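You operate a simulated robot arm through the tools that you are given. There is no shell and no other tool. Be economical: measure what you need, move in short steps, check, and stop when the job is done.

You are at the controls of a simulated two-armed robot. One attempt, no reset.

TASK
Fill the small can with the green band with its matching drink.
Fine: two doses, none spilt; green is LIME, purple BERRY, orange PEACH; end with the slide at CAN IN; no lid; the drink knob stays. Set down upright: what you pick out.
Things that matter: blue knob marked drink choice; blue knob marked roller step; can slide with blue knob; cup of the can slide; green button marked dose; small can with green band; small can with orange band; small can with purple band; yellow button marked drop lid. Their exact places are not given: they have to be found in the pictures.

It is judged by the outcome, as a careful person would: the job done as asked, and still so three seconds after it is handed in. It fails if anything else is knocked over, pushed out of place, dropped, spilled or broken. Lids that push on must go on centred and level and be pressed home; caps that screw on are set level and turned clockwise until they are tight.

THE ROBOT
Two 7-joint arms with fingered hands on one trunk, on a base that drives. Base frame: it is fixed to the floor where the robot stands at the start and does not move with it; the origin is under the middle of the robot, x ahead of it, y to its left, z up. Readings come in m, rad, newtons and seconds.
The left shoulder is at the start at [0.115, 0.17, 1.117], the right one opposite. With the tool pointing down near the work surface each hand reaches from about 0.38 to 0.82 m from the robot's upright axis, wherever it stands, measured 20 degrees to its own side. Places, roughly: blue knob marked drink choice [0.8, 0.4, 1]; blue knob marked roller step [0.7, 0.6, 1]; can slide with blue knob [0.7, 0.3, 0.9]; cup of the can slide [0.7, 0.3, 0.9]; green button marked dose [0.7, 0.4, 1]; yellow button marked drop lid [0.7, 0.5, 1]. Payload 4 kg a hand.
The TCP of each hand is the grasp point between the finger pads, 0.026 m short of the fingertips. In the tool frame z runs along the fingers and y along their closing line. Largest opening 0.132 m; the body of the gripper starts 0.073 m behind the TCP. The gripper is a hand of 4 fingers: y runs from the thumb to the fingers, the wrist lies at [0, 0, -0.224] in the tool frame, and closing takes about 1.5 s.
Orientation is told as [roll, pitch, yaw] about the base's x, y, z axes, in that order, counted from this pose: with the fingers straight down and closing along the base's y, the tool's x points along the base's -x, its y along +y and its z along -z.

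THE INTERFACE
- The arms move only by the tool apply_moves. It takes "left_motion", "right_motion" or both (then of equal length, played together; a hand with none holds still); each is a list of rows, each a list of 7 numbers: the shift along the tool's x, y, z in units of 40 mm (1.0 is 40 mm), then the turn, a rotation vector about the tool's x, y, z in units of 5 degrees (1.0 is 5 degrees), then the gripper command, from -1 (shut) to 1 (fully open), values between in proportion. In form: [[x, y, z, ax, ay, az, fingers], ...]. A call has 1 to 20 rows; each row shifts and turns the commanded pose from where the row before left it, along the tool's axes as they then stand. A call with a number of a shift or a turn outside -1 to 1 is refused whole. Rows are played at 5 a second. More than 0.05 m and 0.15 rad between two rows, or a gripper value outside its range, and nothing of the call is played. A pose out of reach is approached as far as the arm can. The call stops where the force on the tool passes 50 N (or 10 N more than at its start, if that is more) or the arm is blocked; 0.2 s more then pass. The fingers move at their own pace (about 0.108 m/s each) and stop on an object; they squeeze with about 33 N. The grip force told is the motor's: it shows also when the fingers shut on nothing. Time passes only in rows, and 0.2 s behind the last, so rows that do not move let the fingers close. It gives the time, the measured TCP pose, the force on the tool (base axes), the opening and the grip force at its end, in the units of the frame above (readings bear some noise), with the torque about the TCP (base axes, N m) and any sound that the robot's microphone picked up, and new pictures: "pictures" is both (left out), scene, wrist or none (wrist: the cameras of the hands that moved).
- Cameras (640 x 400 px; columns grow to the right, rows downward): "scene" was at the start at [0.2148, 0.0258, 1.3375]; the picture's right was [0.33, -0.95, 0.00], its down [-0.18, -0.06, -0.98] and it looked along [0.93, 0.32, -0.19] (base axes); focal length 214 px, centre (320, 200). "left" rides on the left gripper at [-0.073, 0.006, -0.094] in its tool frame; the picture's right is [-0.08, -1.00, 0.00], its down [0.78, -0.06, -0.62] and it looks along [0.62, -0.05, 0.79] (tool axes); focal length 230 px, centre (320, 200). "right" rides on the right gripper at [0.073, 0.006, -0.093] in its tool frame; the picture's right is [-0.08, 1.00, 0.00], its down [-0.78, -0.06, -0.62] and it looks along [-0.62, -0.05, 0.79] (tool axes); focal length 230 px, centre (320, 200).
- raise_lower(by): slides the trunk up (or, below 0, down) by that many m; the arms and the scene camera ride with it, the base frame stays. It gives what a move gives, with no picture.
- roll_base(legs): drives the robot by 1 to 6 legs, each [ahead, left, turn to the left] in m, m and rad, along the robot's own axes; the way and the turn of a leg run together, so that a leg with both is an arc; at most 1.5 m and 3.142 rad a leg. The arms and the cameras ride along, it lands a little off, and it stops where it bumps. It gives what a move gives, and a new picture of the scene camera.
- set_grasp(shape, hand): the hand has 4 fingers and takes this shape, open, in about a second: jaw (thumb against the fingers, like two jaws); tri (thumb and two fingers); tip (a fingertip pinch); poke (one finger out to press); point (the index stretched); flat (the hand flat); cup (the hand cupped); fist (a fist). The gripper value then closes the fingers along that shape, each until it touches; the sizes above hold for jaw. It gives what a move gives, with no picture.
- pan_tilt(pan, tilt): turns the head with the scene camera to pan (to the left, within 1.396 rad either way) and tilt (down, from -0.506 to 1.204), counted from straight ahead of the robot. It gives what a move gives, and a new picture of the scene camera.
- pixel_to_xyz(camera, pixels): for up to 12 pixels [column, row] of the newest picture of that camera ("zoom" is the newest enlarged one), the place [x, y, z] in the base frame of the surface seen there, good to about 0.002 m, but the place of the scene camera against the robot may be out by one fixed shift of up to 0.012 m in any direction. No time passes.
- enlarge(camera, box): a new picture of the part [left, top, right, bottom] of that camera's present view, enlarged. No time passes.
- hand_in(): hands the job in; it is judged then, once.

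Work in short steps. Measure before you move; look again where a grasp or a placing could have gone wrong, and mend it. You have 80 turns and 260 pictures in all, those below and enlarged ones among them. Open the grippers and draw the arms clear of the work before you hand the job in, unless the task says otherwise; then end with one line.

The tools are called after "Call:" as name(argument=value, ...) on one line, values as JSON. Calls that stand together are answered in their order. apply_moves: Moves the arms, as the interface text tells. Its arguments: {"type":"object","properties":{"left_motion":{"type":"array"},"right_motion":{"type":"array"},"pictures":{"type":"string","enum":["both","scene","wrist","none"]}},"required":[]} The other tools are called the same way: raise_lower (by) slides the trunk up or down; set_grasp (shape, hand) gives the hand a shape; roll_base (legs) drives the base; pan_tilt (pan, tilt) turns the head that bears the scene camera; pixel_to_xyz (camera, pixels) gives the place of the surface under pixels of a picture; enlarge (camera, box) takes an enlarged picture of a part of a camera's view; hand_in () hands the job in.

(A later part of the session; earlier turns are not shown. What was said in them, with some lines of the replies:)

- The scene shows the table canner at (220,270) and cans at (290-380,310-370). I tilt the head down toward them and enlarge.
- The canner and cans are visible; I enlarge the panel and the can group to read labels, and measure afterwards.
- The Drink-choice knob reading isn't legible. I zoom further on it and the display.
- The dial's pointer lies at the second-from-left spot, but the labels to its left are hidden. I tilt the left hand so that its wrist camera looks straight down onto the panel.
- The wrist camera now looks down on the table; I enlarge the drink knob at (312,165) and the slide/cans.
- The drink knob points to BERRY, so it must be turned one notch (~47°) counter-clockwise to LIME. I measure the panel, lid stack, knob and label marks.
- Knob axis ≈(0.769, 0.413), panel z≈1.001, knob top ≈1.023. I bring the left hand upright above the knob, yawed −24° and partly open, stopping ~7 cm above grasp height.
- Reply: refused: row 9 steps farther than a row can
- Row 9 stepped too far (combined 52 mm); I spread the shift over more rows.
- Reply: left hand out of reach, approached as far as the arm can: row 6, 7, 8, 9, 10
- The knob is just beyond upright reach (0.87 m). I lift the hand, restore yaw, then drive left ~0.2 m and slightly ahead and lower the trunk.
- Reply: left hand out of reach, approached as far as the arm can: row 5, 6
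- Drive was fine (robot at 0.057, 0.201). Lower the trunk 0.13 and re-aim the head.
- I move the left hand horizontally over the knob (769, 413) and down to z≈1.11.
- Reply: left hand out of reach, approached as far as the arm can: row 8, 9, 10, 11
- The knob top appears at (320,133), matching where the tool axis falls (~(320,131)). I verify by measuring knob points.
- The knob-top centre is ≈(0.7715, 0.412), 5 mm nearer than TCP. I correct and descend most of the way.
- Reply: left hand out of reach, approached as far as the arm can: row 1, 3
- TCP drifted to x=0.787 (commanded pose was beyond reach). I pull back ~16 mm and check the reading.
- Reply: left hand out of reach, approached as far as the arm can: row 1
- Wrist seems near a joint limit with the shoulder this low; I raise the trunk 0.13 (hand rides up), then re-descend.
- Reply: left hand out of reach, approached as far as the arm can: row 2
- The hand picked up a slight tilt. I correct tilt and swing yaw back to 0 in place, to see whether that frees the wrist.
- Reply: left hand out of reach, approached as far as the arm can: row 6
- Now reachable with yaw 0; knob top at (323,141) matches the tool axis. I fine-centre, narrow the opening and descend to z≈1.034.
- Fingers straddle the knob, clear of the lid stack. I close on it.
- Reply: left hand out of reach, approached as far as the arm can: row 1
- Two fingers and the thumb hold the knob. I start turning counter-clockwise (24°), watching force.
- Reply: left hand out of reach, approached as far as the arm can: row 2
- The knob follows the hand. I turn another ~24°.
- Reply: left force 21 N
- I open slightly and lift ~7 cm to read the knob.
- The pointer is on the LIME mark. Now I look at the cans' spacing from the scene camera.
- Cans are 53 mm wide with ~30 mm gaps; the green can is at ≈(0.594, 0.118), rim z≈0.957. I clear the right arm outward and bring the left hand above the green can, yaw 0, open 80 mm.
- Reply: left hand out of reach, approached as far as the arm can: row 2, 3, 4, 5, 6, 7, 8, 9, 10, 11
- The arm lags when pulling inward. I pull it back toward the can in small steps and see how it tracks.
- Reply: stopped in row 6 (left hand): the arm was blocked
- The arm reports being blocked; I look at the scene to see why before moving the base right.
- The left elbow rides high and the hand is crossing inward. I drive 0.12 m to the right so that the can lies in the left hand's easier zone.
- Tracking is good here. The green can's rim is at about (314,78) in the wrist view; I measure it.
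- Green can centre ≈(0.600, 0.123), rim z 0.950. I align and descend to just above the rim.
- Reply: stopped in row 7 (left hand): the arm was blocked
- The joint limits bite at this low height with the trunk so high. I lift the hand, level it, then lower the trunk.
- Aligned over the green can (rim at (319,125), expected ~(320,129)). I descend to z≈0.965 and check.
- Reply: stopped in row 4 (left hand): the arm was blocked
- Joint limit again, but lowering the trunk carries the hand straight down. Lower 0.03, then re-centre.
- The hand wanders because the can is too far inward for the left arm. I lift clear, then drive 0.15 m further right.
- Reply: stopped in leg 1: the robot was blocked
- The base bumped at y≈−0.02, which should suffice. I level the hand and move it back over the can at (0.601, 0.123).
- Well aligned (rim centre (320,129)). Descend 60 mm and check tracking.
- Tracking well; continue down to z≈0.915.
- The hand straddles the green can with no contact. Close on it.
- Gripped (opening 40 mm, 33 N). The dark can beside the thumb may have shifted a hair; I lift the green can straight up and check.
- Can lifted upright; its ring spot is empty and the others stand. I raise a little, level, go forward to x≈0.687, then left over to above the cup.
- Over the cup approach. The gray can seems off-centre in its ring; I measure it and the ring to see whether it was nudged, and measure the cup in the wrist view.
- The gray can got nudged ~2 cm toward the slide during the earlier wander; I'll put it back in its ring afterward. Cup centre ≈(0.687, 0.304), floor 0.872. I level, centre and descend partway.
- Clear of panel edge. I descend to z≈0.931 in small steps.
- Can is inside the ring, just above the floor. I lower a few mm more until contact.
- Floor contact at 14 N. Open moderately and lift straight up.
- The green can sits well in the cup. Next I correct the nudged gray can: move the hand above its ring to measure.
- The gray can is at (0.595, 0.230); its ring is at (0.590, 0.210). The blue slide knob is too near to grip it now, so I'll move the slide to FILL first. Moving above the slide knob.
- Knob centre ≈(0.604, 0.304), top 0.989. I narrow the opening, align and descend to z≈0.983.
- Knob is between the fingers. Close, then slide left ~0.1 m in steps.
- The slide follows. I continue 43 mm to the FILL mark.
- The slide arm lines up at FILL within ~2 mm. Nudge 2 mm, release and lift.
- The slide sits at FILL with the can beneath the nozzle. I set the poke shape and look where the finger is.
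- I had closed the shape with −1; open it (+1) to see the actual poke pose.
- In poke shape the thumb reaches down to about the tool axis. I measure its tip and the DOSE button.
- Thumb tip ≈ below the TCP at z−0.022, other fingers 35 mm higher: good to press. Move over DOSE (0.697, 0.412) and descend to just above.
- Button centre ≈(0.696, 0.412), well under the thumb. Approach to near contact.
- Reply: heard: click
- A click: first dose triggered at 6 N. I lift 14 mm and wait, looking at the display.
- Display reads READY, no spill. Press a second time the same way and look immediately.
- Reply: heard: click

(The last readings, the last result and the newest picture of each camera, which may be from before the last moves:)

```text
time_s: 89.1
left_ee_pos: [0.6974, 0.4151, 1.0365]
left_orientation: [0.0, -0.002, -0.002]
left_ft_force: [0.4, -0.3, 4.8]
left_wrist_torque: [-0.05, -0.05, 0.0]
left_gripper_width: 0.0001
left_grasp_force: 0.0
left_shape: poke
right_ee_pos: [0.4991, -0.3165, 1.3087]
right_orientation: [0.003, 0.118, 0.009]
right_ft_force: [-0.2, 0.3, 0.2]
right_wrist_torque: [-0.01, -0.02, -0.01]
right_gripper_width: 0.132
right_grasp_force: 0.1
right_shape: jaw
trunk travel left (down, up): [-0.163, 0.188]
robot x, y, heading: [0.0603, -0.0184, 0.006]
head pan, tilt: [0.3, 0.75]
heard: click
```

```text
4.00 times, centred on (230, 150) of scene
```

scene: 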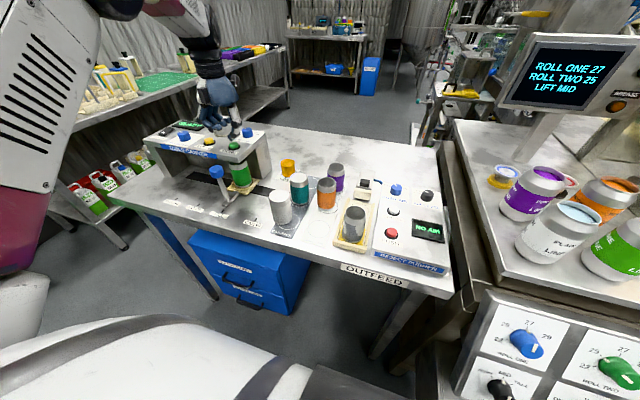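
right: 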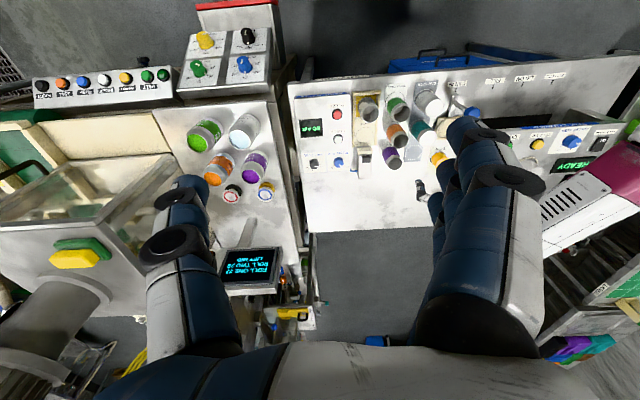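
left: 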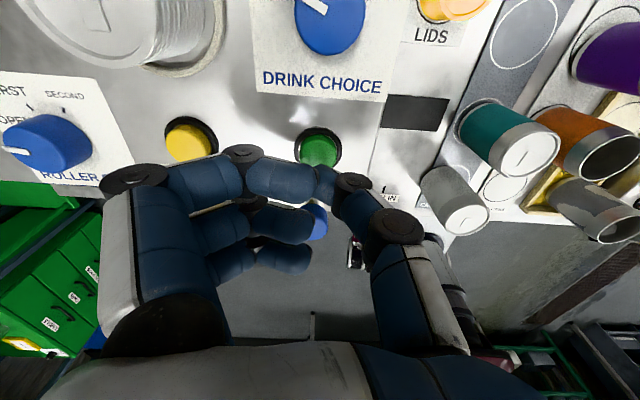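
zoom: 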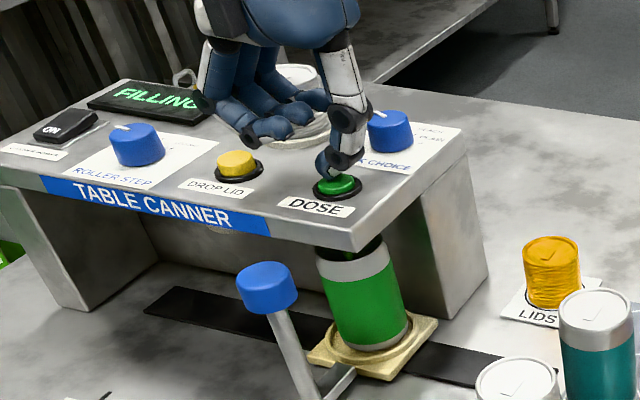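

The display shows FILLING with the click. I lift off, wait, and withdraw forward of the panel.

Call:
apply_moves(left_motion=[[0, 0, -0.5, 0, 0, 0, 1], [0, 0, -0.8, 0, 0, 0, 1], [0, 0, -0.8, 0, 0, 0, 1], [0, 0, 0, 0, 0, 0, 1], [0.6, 0, 0, 0, 0, 0, 1], [0.6, 0, 0, 0, 0, 0, 1], [0.6, 0, 0, 0, 0, 0, 1], [0.6, 0, 0, 0, 0, 0, 1], [0, -0.6, 0, 0, 0, 0, 1], [0, -0.9, 0, 0, 0, 0, 1], [0, -0.9, 0, 0, 0, 0, 1], [0, -0.9, 0, 0, 0, 0, 1], [0, -0.9, 0, 0, 0, 0, 1], [0, -0.4, 0, 0, 0, 0, 1], [0, 0, 0, 0, 0, 0, 1]], pictures="both")

Call:
set_grasp(hand="left", shape="jaw")

Call:
apply_moves(left_motion=[[0, 0, 0, 0, 0, 0, 0.15], [0, 0, 0, 0, 0, 0, 0.15], [0, 0, 0, 0, 0, 0, 0.15]], pictures="wrist")

Call:
enlarge(camera="scene", box=[150, 100, 342, 220])

```text
time_s: 92.3
left_ee_pos: [0.6028, 0.2317, 1.1217]
left_orientation: [0.001, 0.0, -0.001]
left_ft_force: [-0.4, -0.2, 0.4]
left_wrist_torque: [0.01, -0.01, -0.04]
left_gripper_width: 0.0
left_grasp_force: 0.1
left_shape: poke
right_ee_pos: [0.4995, -0.3165, 1.3084]
right_orientation: [0.0, 0.12, 0.008]
right_ft_force: [0.4, 0.7, 0.0]
right_wrist_torque: [-0.05, 0.0, 0.02]
right_gripper_width: 0.1319
right_grasp_force: 0.0
right_shape: jaw
trunk travel left (down, up): [-0.163, 0.188]
robot x, y, heading: [0.0588, -0.0166, 0.011]
head pan, tilt: [0.3, 0.75]
```

scene: 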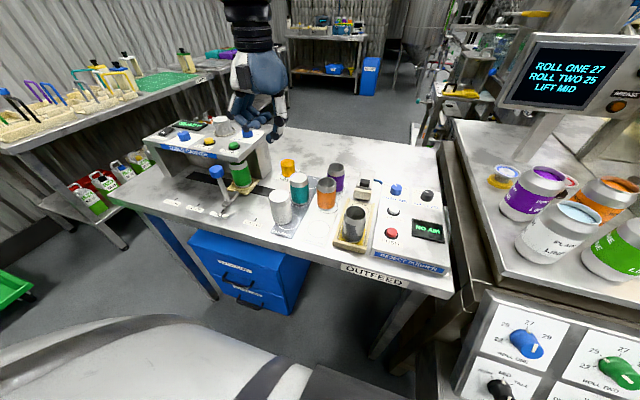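
left: 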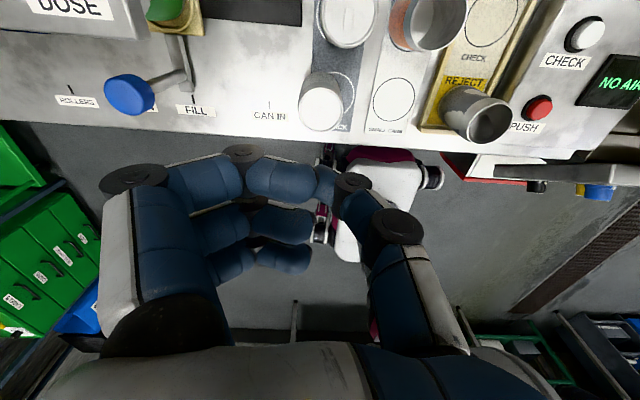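

```text
time_s: 93.2
left_ee_pos: [0.6018, 0.2325, 1.1203]
left_orientation: [0.0, -0.002, -0.002]
left_ft_force: [0.0, -0.1, 0.0]
left_wrist_torque: [-0.03, -0.02, -0.02]
left_gripper_width: 0.1318
left_grasp_force: 0.1
left_shape: jaw
right_ee_pos: [0.4997, -0.3168, 1.3088]
right_orientation: [0.002, 0.119, 0.009]
right_ft_force: [0.0, -0.5, -0.1]
right_wrist_torque: [0.01, 0.0, 0.01]
right_gripper_width: 0.1315
right_grasp_force: 0.0
right_shape: jaw
trunk travel left (down, up): [-0.163, 0.188]
robot x, y, heading: [0.0589, -0.0202, 0.009]
head pan, tilt: [0.3, 0.75]
```

```text
time_s: 94.0
left_ee_pos: [0.6029, 0.2315, 1.1208]
left_orientation: [-0.001, -0.002, -0.001]
left_ft_force: [0.3, -0.2, -0.1]
left_wrist_torque: [0.02, 0.02, -0.02]
left_gripper_width: 0.0764
left_grasp_force: 0.0
left_shape: jaw
right_ee_pos: [0.5002, -0.3162, 1.3088]
right_orientation: [0.002, 0.117, 0.009]
right_ft_force: [-0.9, 0.4, 0.8]
right_wrist_torque: [0.01, 0.0, 0.0]
right_gripper_width: 0.1317
right_grasp_force: 0.0
right_shape: jaw
trunk travel left (down, up): [-0.163, 0.188]
robot x, y, heading: [0.0606, -0.0181, 0.009]
head pan, tilt: [0.3, 0.75]
```

left: 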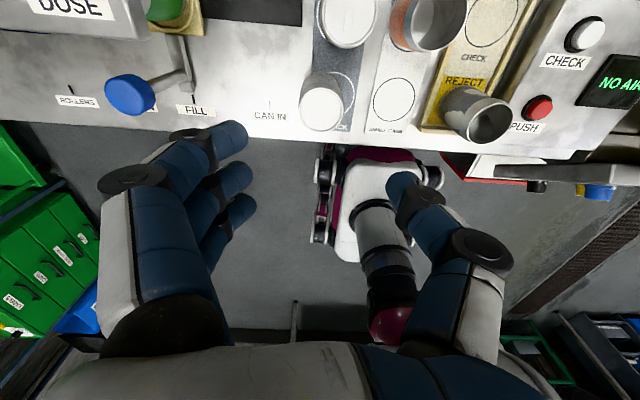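

```text
3.33 times, centred on (246, 160) of scene
```

zoom: 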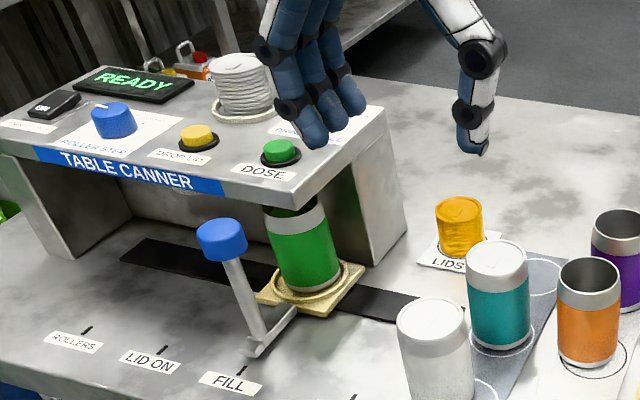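

READY again, no spill. Now the gray can: lid seen at (321,105), on the tool axis. Align to (0.596, 0.230) and descend beside it.

Call:
apply_moves(left_motion=[[0.16, -0.03, 0.4, 0, 0, 0, 0.15], [0, 0, 0.9, 0, 0, 0, 0.15], [0, 0, 0.9, 0, 0, 0, 0.15], [0, 0, 0.9, 0, 0, 0, 0.15], [0, 0, 0, 0, 0, 0, 0.15]], pictures="wrist")

```text
time_s: 95.2
left_ee_pos: [0.5954, 0.2304, 0.997]
left_orientation: [-0.001, -0.003, -0.001]
left_ft_force: [0.0, -1.1, 0.1]
left_wrist_torque: [0.04, 0.0, -0.02]
left_gripper_width: 0.0766
left_grasp_force: 0.2
left_shape: jaw
right_ee_pos: [0.4992, -0.3152, 1.309]
right_orientation: [0.005, 0.115, 0.008]
right_ft_force: [0.4, -0.4, 0.3]
right_wrist_torque: [0.01, -0.02, -0.01]
right_gripper_width: 0.1318
right_grasp_force: 0.0
right_shape: jaw
trunk travel left (down, up): [-0.163, 0.188]
robot x, y, heading: [0.0593, -0.0184, 0.008]
head pan, tilt: [0.3, 0.75]
```

left: 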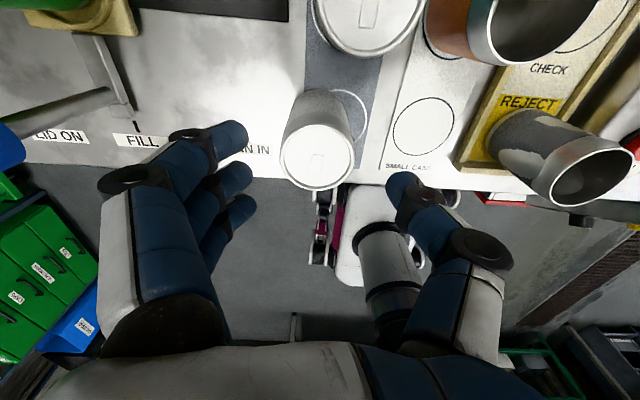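

Aligned. Descend to z≈0.920 and close.

Call:
apply_moves(left_motion=[[0, 0, 0.6, 0, 0, 0, 0.15], [0, 0, 0.7, 0, 0, 0, 0.15], [0, 0, 0.6, 0, 0, 0, 0.15], [0, 0, 0, 0, 0, 0, 0.15], [0, 0, 0, 0, 0, 0, -1], [0, 0, 0, 0, 0, 0, -1], [0, 0, 0, 0, 0, 0, -1], [0, 0, 0, 0, 0, 0, -1], [0, 0, 0, 0, 0, 0, -1], [0, 0, 0, 0, 0, 0, -1]], pictures="wrist")

```text
time_s: 97.4
left_ee_pos: [0.5929, 0.2283, 0.9199]
left_orientation: [0.001, 0.001, -0.002]
left_ft_force: [0.1, -0.5, 1.2]
left_wrist_torque: [0.01, 0.01, 0.02]
left_gripper_width: 0.0394
left_grasp_force: 32.6
left_shape: jaw
right_ee_pos: [0.4999, -0.3166, 1.3086]
right_orientation: [0.001, 0.118, 0.01]
right_ft_force: [-0.3, -1.0, 0.1]
right_wrist_torque: [0.02, 0.01, 0.01]
right_gripper_width: 0.132
right_grasp_force: 0.1
right_shape: jaw
trunk travel left (down, up): [-0.163, 0.188]
robot x, y, heading: [0.0565, -0.0209, 0.014]
head pan, tilt: [0.3, 0.75]
```

left: 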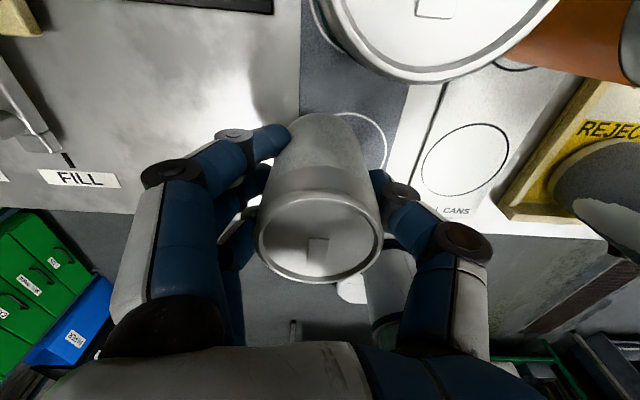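

Gripped. Lift 8 mm, shift to the ring centre, and lower to contact.

Call:
apply_moves(left_motion=[[0, 0, -0.2, 0, 0, 0, -1], [0.05, -0.25, 0, 0, 0, 0, -1], [0.04, -0.24, 0, 0, 0, 0, -1], [0, 0, 0, 0, 0, 0, -1], [0, 0, 0.1, 0, 0, 0, -1], [0, 0, 0.08, 0, 0, 0, -1], [0, 0, 0, 0, 0, 0, -1]], pictures="wrist")

Call:
enlarge(camera="scene", box=[230, 140, 358, 220])

```text
time_s: 99.0
left_ee_pos: [0.5905, 0.2104, 0.9197]
left_orientation: [-0.002, 0.0, 0.0]
left_ft_force: [-0.6, 0.8, -2.1]
left_wrist_torque: [0.0, 0.03, -0.01]
left_gripper_width: 0.0391
left_grasp_force: 33.0
left_shape: jaw
right_ee_pos: [0.4994, -0.3168, 1.3086]
right_orientation: [0.002, 0.119, 0.01]
right_ft_force: [-0.3, 0.6, -0.2]
right_wrist_torque: [0.02, -0.01, 0.01]
right_gripper_width: 0.1321
right_grasp_force: 0.0
right_shape: jaw
trunk travel left (down, up): [-0.163, 0.188]
robot x, y, heading: [0.0588, -0.0202, 0.009]
head pan, tilt: [0.3, 0.75]
```

left: 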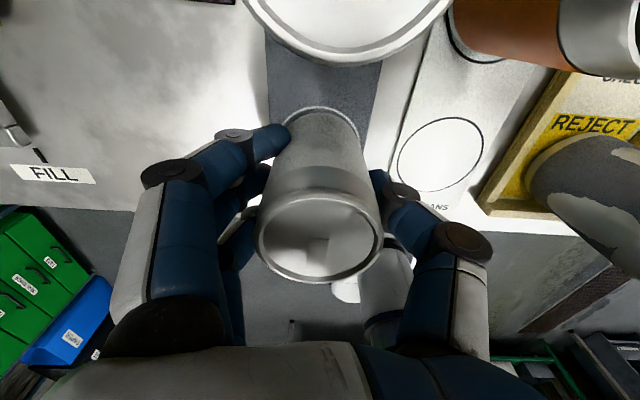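

```text
5.00 times, centred on (294, 180) of scene
```

zoom: 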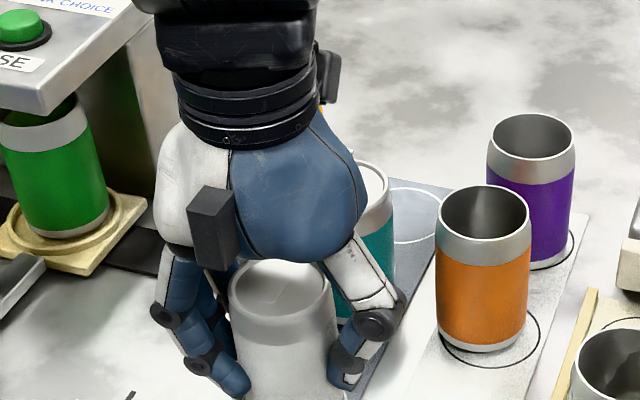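

The ring now encircles the base. Lower 1 mm, open, and lift.

Call:
apply_moves(left_motion=[[0, 0, 0.04, 0, 0, 0, -1], [0, 0, 0, 0, 0, 0, 0.1], [0, 0, 0, 0, 0, 0, 0.1], [0, 0, 0, 0, 0, 0, 0.1], [0, 0, 0, 0, 0, 0, 0.1], [0, 0, -0.5, 0, 0, 0, 0.1], [0, 0, -0.7, 0, 0, 0, 0.1], [0, 0, -0.8, 0, 0, 0, 0.1], [0, 0, -0.9, 0, 0, 0, 0.1], [0, 0, -0.9, 0, 0, 0, 0.1], [0, 0, 0, 0, 0, 0, 0.1]], pictures="wrist")

Call:
enlarge(camera="left", box=[240, 20, 560, 220])

Call:
enlarge(camera="scene", box=[200, 140, 392, 260])

```text
time_s: 101.4
left_ee_pos: [0.5882, 0.2107, 1.0686]
left_orientation: [-0.001, 0.006, -0.001]
left_ft_force: [0.0, 0.4, 0.1]
left_wrist_torque: [0.0, 0.02, 0.0]
left_gripper_width: 0.0719
left_grasp_force: 0.1
left_shape: jaw
right_ee_pos: [0.502, -0.3161, 1.3087]
right_orientation: [0.0, 0.119, 0.009]
right_ft_force: [0.2, 0.3, -0.5]
right_wrist_torque: [0.0, 0.01, 0.04]
right_gripper_width: 0.1318
right_grasp_force: 0.1
right_shape: jaw
trunk travel left (down, up): [-0.163, 0.188]
robot x, y, heading: [0.0567, -0.0182, 0.009]
head pan, tilt: [0.3, 0.75]
```

left: 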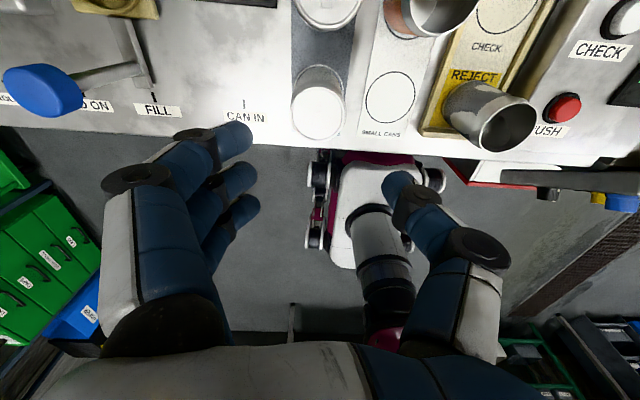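

```text
2.00 times, centred on (400, 120) of left
```

zoom: 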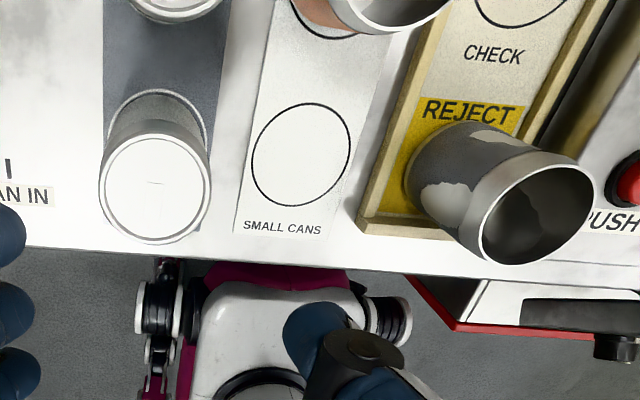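

```text
3.33 times, centred on (296, 200) of scene
```

zoom: 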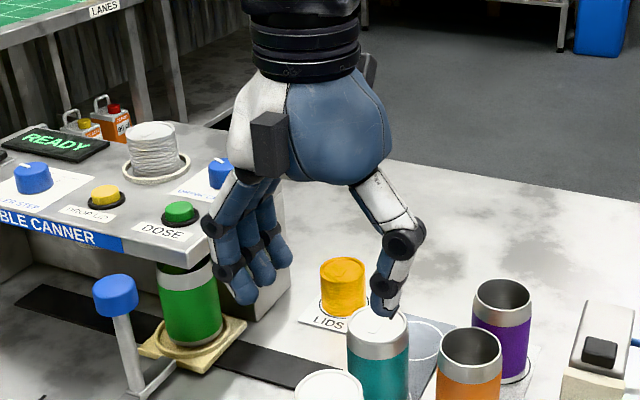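

The gray can is centred again. I check the dark reject can's position against earlier.

Call:
pixel_to_xyz(camera="zoom", pixels=[[638, 350]])

Call:
pixel_to_xyz(camera="left", pixels=[[506, 97], [504, 151], [481, 128], [534, 116], [317, 114]])

Call:
enlarge(camera="scene", box=[300, 160, 428, 240])

```text
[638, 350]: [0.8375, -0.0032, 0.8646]
```

```text
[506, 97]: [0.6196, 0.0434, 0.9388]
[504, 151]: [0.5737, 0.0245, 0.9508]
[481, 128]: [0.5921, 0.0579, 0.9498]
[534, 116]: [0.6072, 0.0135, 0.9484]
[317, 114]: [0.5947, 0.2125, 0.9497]
```

```text
5.00 times, centred on (364, 200) of scene
```

zoom: 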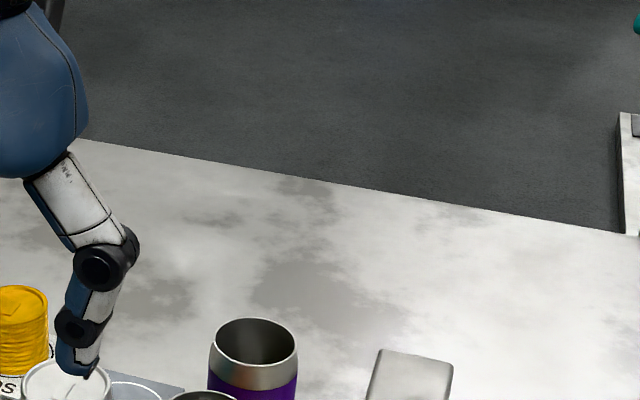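

Dark can is where it was (≤2 mm). Now back to the slide knob at FILL.

Call:
apply_moves(left_motion=[[-0.2, 0.85, 0, 0, -0.07, 0, 0], [-0.2, 0.85, 0, 0, 0, 0, 0], [0, 0.85, 0, 0, 0, 0, -0.2], [0, 0.85, 0, 0, 0, 0, -0.2], [0, 0.85, 0, 0, 0, 0, -0.2], [0, 0.82, 0, 0, 0, 0, -0.2], [0, 0, 0, 0, 0, 0, -0.2]], pictures="wrist")

```text
time_s: 103.0
left_ee_pos: [0.6048, 0.4122, 1.0717]
left_orientation: [0.001, -0.008, -0.002]
left_ft_force: [-1.3, -0.7, 0.3]
left_wrist_torque: [0.02, 0.0, 0.02]
left_gripper_width: 0.0535
left_grasp_force: 0.0
left_shape: jaw
right_ee_pos: [0.5003, -0.3172, 1.3084]
right_orientation: [0.002, 0.118, 0.008]
right_ft_force: [0.4, 0.7, -0.4]
right_wrist_torque: [0.0, -0.02, -0.01]
right_gripper_width: 0.1319
right_grasp_force: 0.1
right_shape: jaw
trunk travel left (down, up): [-0.163, 0.188]
robot x, y, heading: [0.0592, -0.0172, 0.008]
head pan, tilt: [0.3, 0.75]
```

left: 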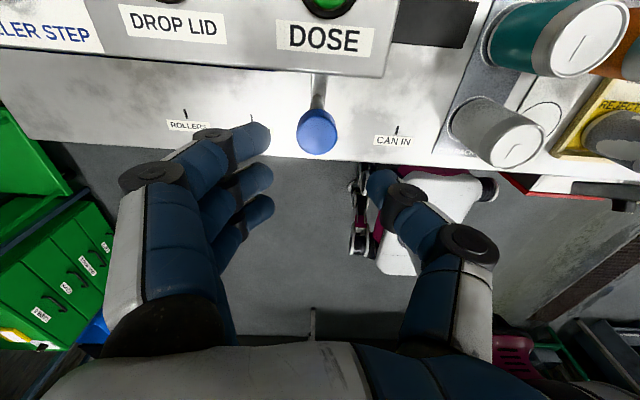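

Knob under the axis. Descend, close, and begin sliding slowly back.

Call:
apply_moves(left_motion=[[0, 0.05, 0.6, 0, 0, 0, -0.2], [0, 0, 0.8, 0, 0, 0, -0.2], [0, 0, 0.8, 0, 0, 0, -0.2], [0, 0, 0, 0, 0, 0, -0.2], [0, 0, 0, 0, 0, 0, -1], [0, 0, 0, 0, 0, 0, -1], [0, 0, 0, 0, 0, 0, -1], [0, 0, 0, 0, 0, 0, -1], [0, 0, 0, 0, 0, 0, -1], [0, -0.05, 0, 0, 0, 0, -1], [0, -0.1, 0, 0, 0, 0, -1], [0, -0.15, 0, 0, 0, 0, -1], [0, -0.15, 0, 0, 0, 0, -1], [0, -0.15, 0, 0, 0, 0, -1], [0, -0.15, 0, 0, 0, 0, -1], [0, -0.15, 0, 0, 0, 0, -1], [0, -0.15, 0, 0, 0, 0, -1], [0, -0.1, 0, 0, 0, 0, -1], [0, 0, 0, 0, 0, 0, -1]], pictures="both")

Call:
enlarge(camera="scene", box=[150, 130, 310, 230])

```text
time_s: 107.0
left_ee_pos: [0.6062, 0.3706, 0.9819]
left_orientation: [-0.003, -0.005, -0.001]
left_ft_force: [-12.1, 0.1, -18.2]
left_wrist_torque: [-0.04, 0.1, 0.0]
left_gripper_width: 0.0115
left_grasp_force: 32.7
left_shape: jaw
right_ee_pos: [0.5009, -0.3157, 1.3092]
right_orientation: [0.002, 0.118, 0.009]
right_ft_force: [0.4, -0.1, 0.4]
right_wrist_torque: [0.01, 0.01, -0.01]
right_gripper_width: 0.1322
right_grasp_force: 0.1
right_shape: jaw
trunk travel left (down, up): [-0.163, 0.188]
robot x, y, heading: [0.054, -0.0182, 0.013]
head pan, tilt: [0.3, 0.75]
```

scene: 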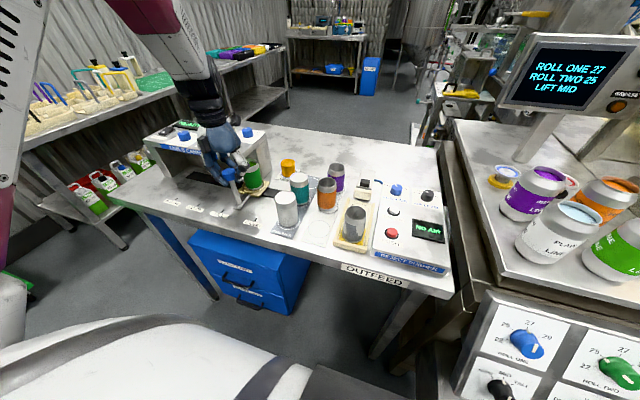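
left: 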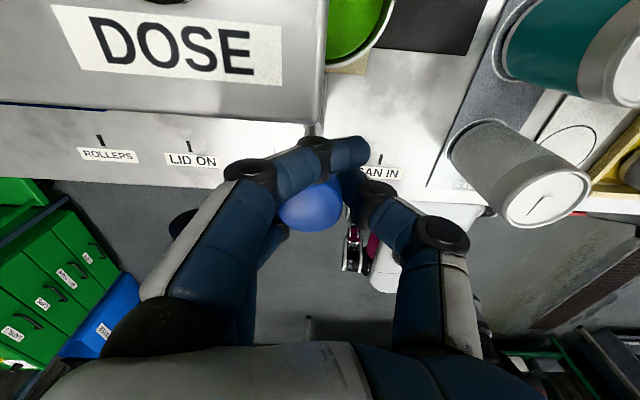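

```text
4.00 times, centred on (230, 180) of scene
```

zoom: 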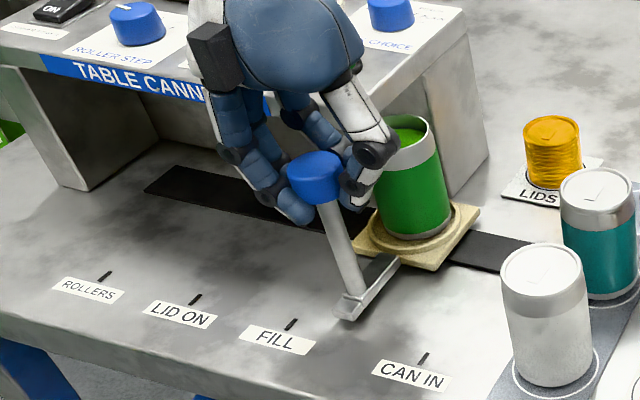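

The can is full of green lime. Continue the slow slide the remaining ~67 mm to CAN IN.

Call:
apply_moves(left_motion=[[0, -0.1, 0, 0, 0, 0, -1], [0, -0.15, 0, 0, 0, 0, -1], [0, -0.15, 0, 0, 0, 0, -1], [0, -0.15, 0, 0, 0, 0, -1], [0, -0.15, 0, 0, 0, 0, -1], [0, -0.15, 0, 0, 0, 0, -1], [0, -0.15, 0, 0, 0, 0, -1], [0, -0.15, 0, 0, 0, 0, -1], [0, -0.15, 0, 0, 0, 0, -1], [0, -0.15, 0, 0, 0, 0, -1], [0, -0.15, 0, 0, 0, 0, -1], [0, -0.08, 0, 0, 0, 0, -1], [0, 0, 0, 0, 0, 0, -1]], pictures="wrist")

Call:
enlarge(camera="scene", box=[180, 130, 340, 230])

```text
time_s: 109.8
left_ee_pos: [0.6058, 0.303, 0.9832]
left_orientation: [-0.001, -0.004, -0.003]
left_ft_force: [-15.7, -1.5, -25.3]
left_wrist_torque: [-0.09, 0.13, 0.01]
left_gripper_width: 0.0111
left_grasp_force: 33.1
left_shape: jaw
right_ee_pos: [0.5009, -0.3148, 1.3084]
right_orientation: [0.001, 0.119, 0.008]
right_ft_force: [-0.2, -0.1, -0.4]
right_wrist_torque: [0.0, 0.02, -0.02]
right_gripper_width: 0.1319
right_grasp_force: 0.0
right_shape: jaw
trunk travel left (down, up): [-0.163, 0.188]
robot x, y, heading: [0.0545, -0.0159, 0.019]
head pan, tilt: [0.3, 0.75]
```

left: 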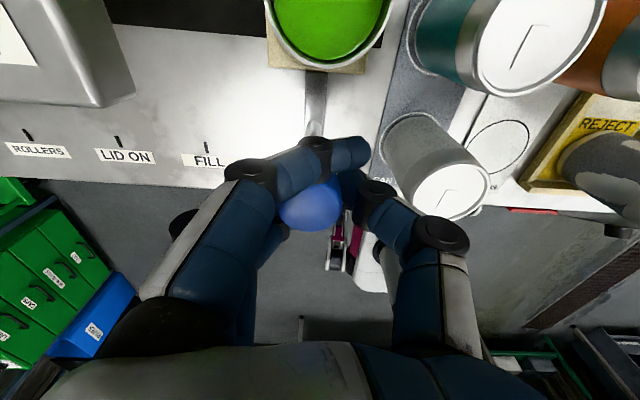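

```text
4.00 times, centred on (260, 180) of scene
```

zoom: 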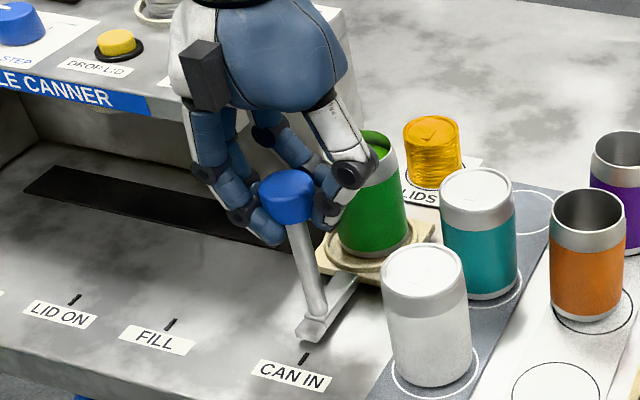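

The slide foot is ~3–4 mm short of its original spot compared with before. I push a bit further, watching the force.

Call:
apply_moves(left_motion=[[0, -0.05, 0, 0, 0, 0, -1], [0, -0.04, 0, 0, 0, 0, -1], [0, 0, 0, 0, 0, 0, -1]], pictures="none")

Call:
enlarge(camera="scene", box=[180, 130, 340, 230])

```text
time_s: 110.6
left_ee_pos: [0.6079, 0.301, 0.9827]
left_orientation: [-0.001, -0.006, 0.0]
left_ft_force: [-15.8, 0.3, -21.6]
left_wrist_torque: [-0.05, 0.1, 0.02]
left_gripper_width: 0.0108
left_grasp_force: 32.8
left_shape: jaw
right_ee_pos: [0.4992, -0.3148, 1.3088]
right_orientation: [0.002, 0.119, 0.009]
right_ft_force: [0.5, -0.3, -0.5]
right_wrist_torque: [0.01, 0.02, 0.0]
right_gripper_width: 0.1322
right_grasp_force: 0.1
right_shape: jaw
trunk travel left (down, up): [-0.163, 0.188]
robot x, y, heading: [0.0565, -0.0183, 0.011]
head pan, tilt: [0.3, 0.75]
```

```text
4.00 times, centred on (260, 180) of scene
```

zoom: 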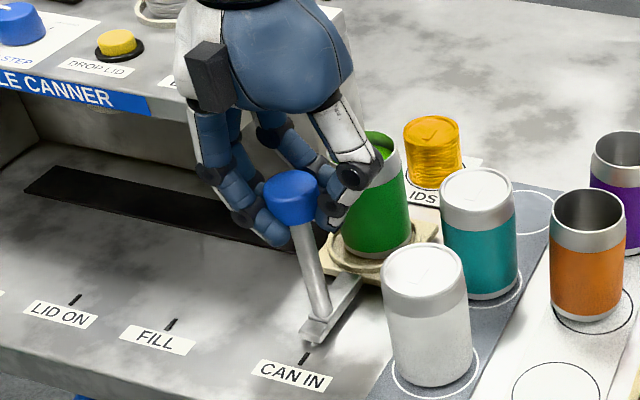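

Now it matches the original. Release, lift and back off.

Call:
apply_moves(left_motion=[[0, 0, 0, 0, 0, 0, -0.2], [0, 0, 0, 0, 0, 0, -0.2], [0, 0, 0, 0, 0, 0, -0.2], [0, 0, -0.5, 0, 0, 0, -0.2], [0, 0, -0.8, 0, 0, 0, -0.2], [0, 0, -0.9, 0, 0, 0, -0.2], [0, 0, -0.9, 0, 0, 0, -0.2], [0.8, 0, -0.4, 0, 0, 0, 0.5], [0.9, 0.2, 0, 0, 0, 0, 1], [0.9, 0.2, 0, 0, 0, 0, 1], [0.9, 0.2, 0, 0, 0, 0, 1], [0, 0, 0, 0, 0, 0, 1]], pictures="scene")

Call:
enlarge(camera="scene", box=[150, 100, 342, 220])

Call:
enlarge(camera="scene", box=[230, 140, 390, 240])

```text
time_s: 113.2
left_ee_pos: [0.4772, 0.3415, 1.1113]
left_orientation: [-0.069, -0.013, 0.023]
left_ft_force: [-0.2, -0.9, -0.3]
left_wrist_torque: [-0.03, -0.01, -0.01]
left_gripper_width: 0.1317
left_grasp_force: 0.2
left_shape: jaw
left hand out of reach, approached as far as the arm can: row 11
right_ee_pos: [0.5003, -0.3147, 1.3091]
right_orientation: [0.004, 0.119, 0.01]
right_ft_force: [0.8, 0.2, -0.3]
right_wrist_torque: [-0.02, 0.02, -0.02]
right_gripper_width: 0.1319
right_grasp_force: 0.0
right_shape: jaw
trunk travel left (down, up): [-0.163, 0.188]
robot x, y, heading: [0.0564, -0.0216, 0.009]
head pan, tilt: [0.3, 0.75]
```

scene: 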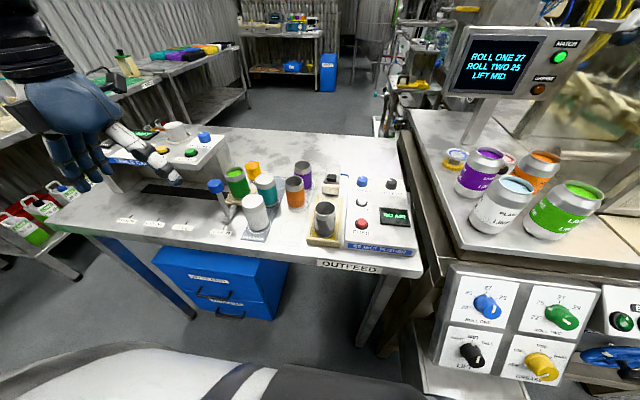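

```text
3.33 times, centred on (246, 160) of scene
```

zoom: 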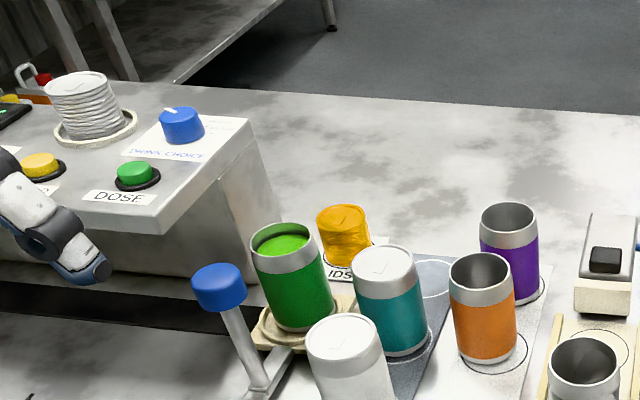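

```text
4.00 times, centred on (310, 190) of scene
5 turns are left
```

zoom: 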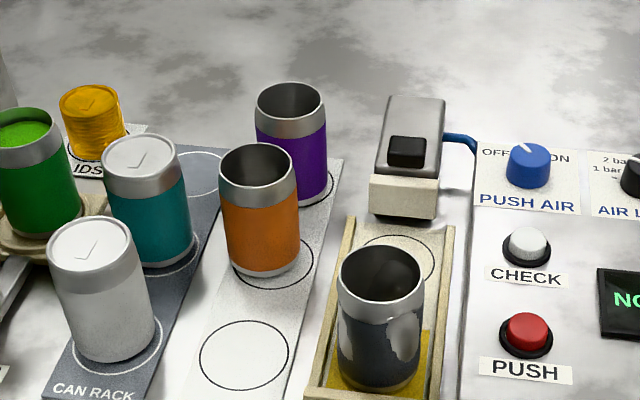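

The can is filled with lime and stands unlidded in the cup at CAN IN. The other cans are upright in place and the arms are clear, so I hand in.

Call:
hand_in()

```text
The job is handed in.
```

The green-banded small can has two doses of LIME with no spill seen and no lid. It stands upright in the slide cup at CAN IN, with the drink knob turned from BERRY to LIME and left there. I pushed the lidded gray can in the rack about 2 cm out of its ring along the way and set it back in the ring centre.
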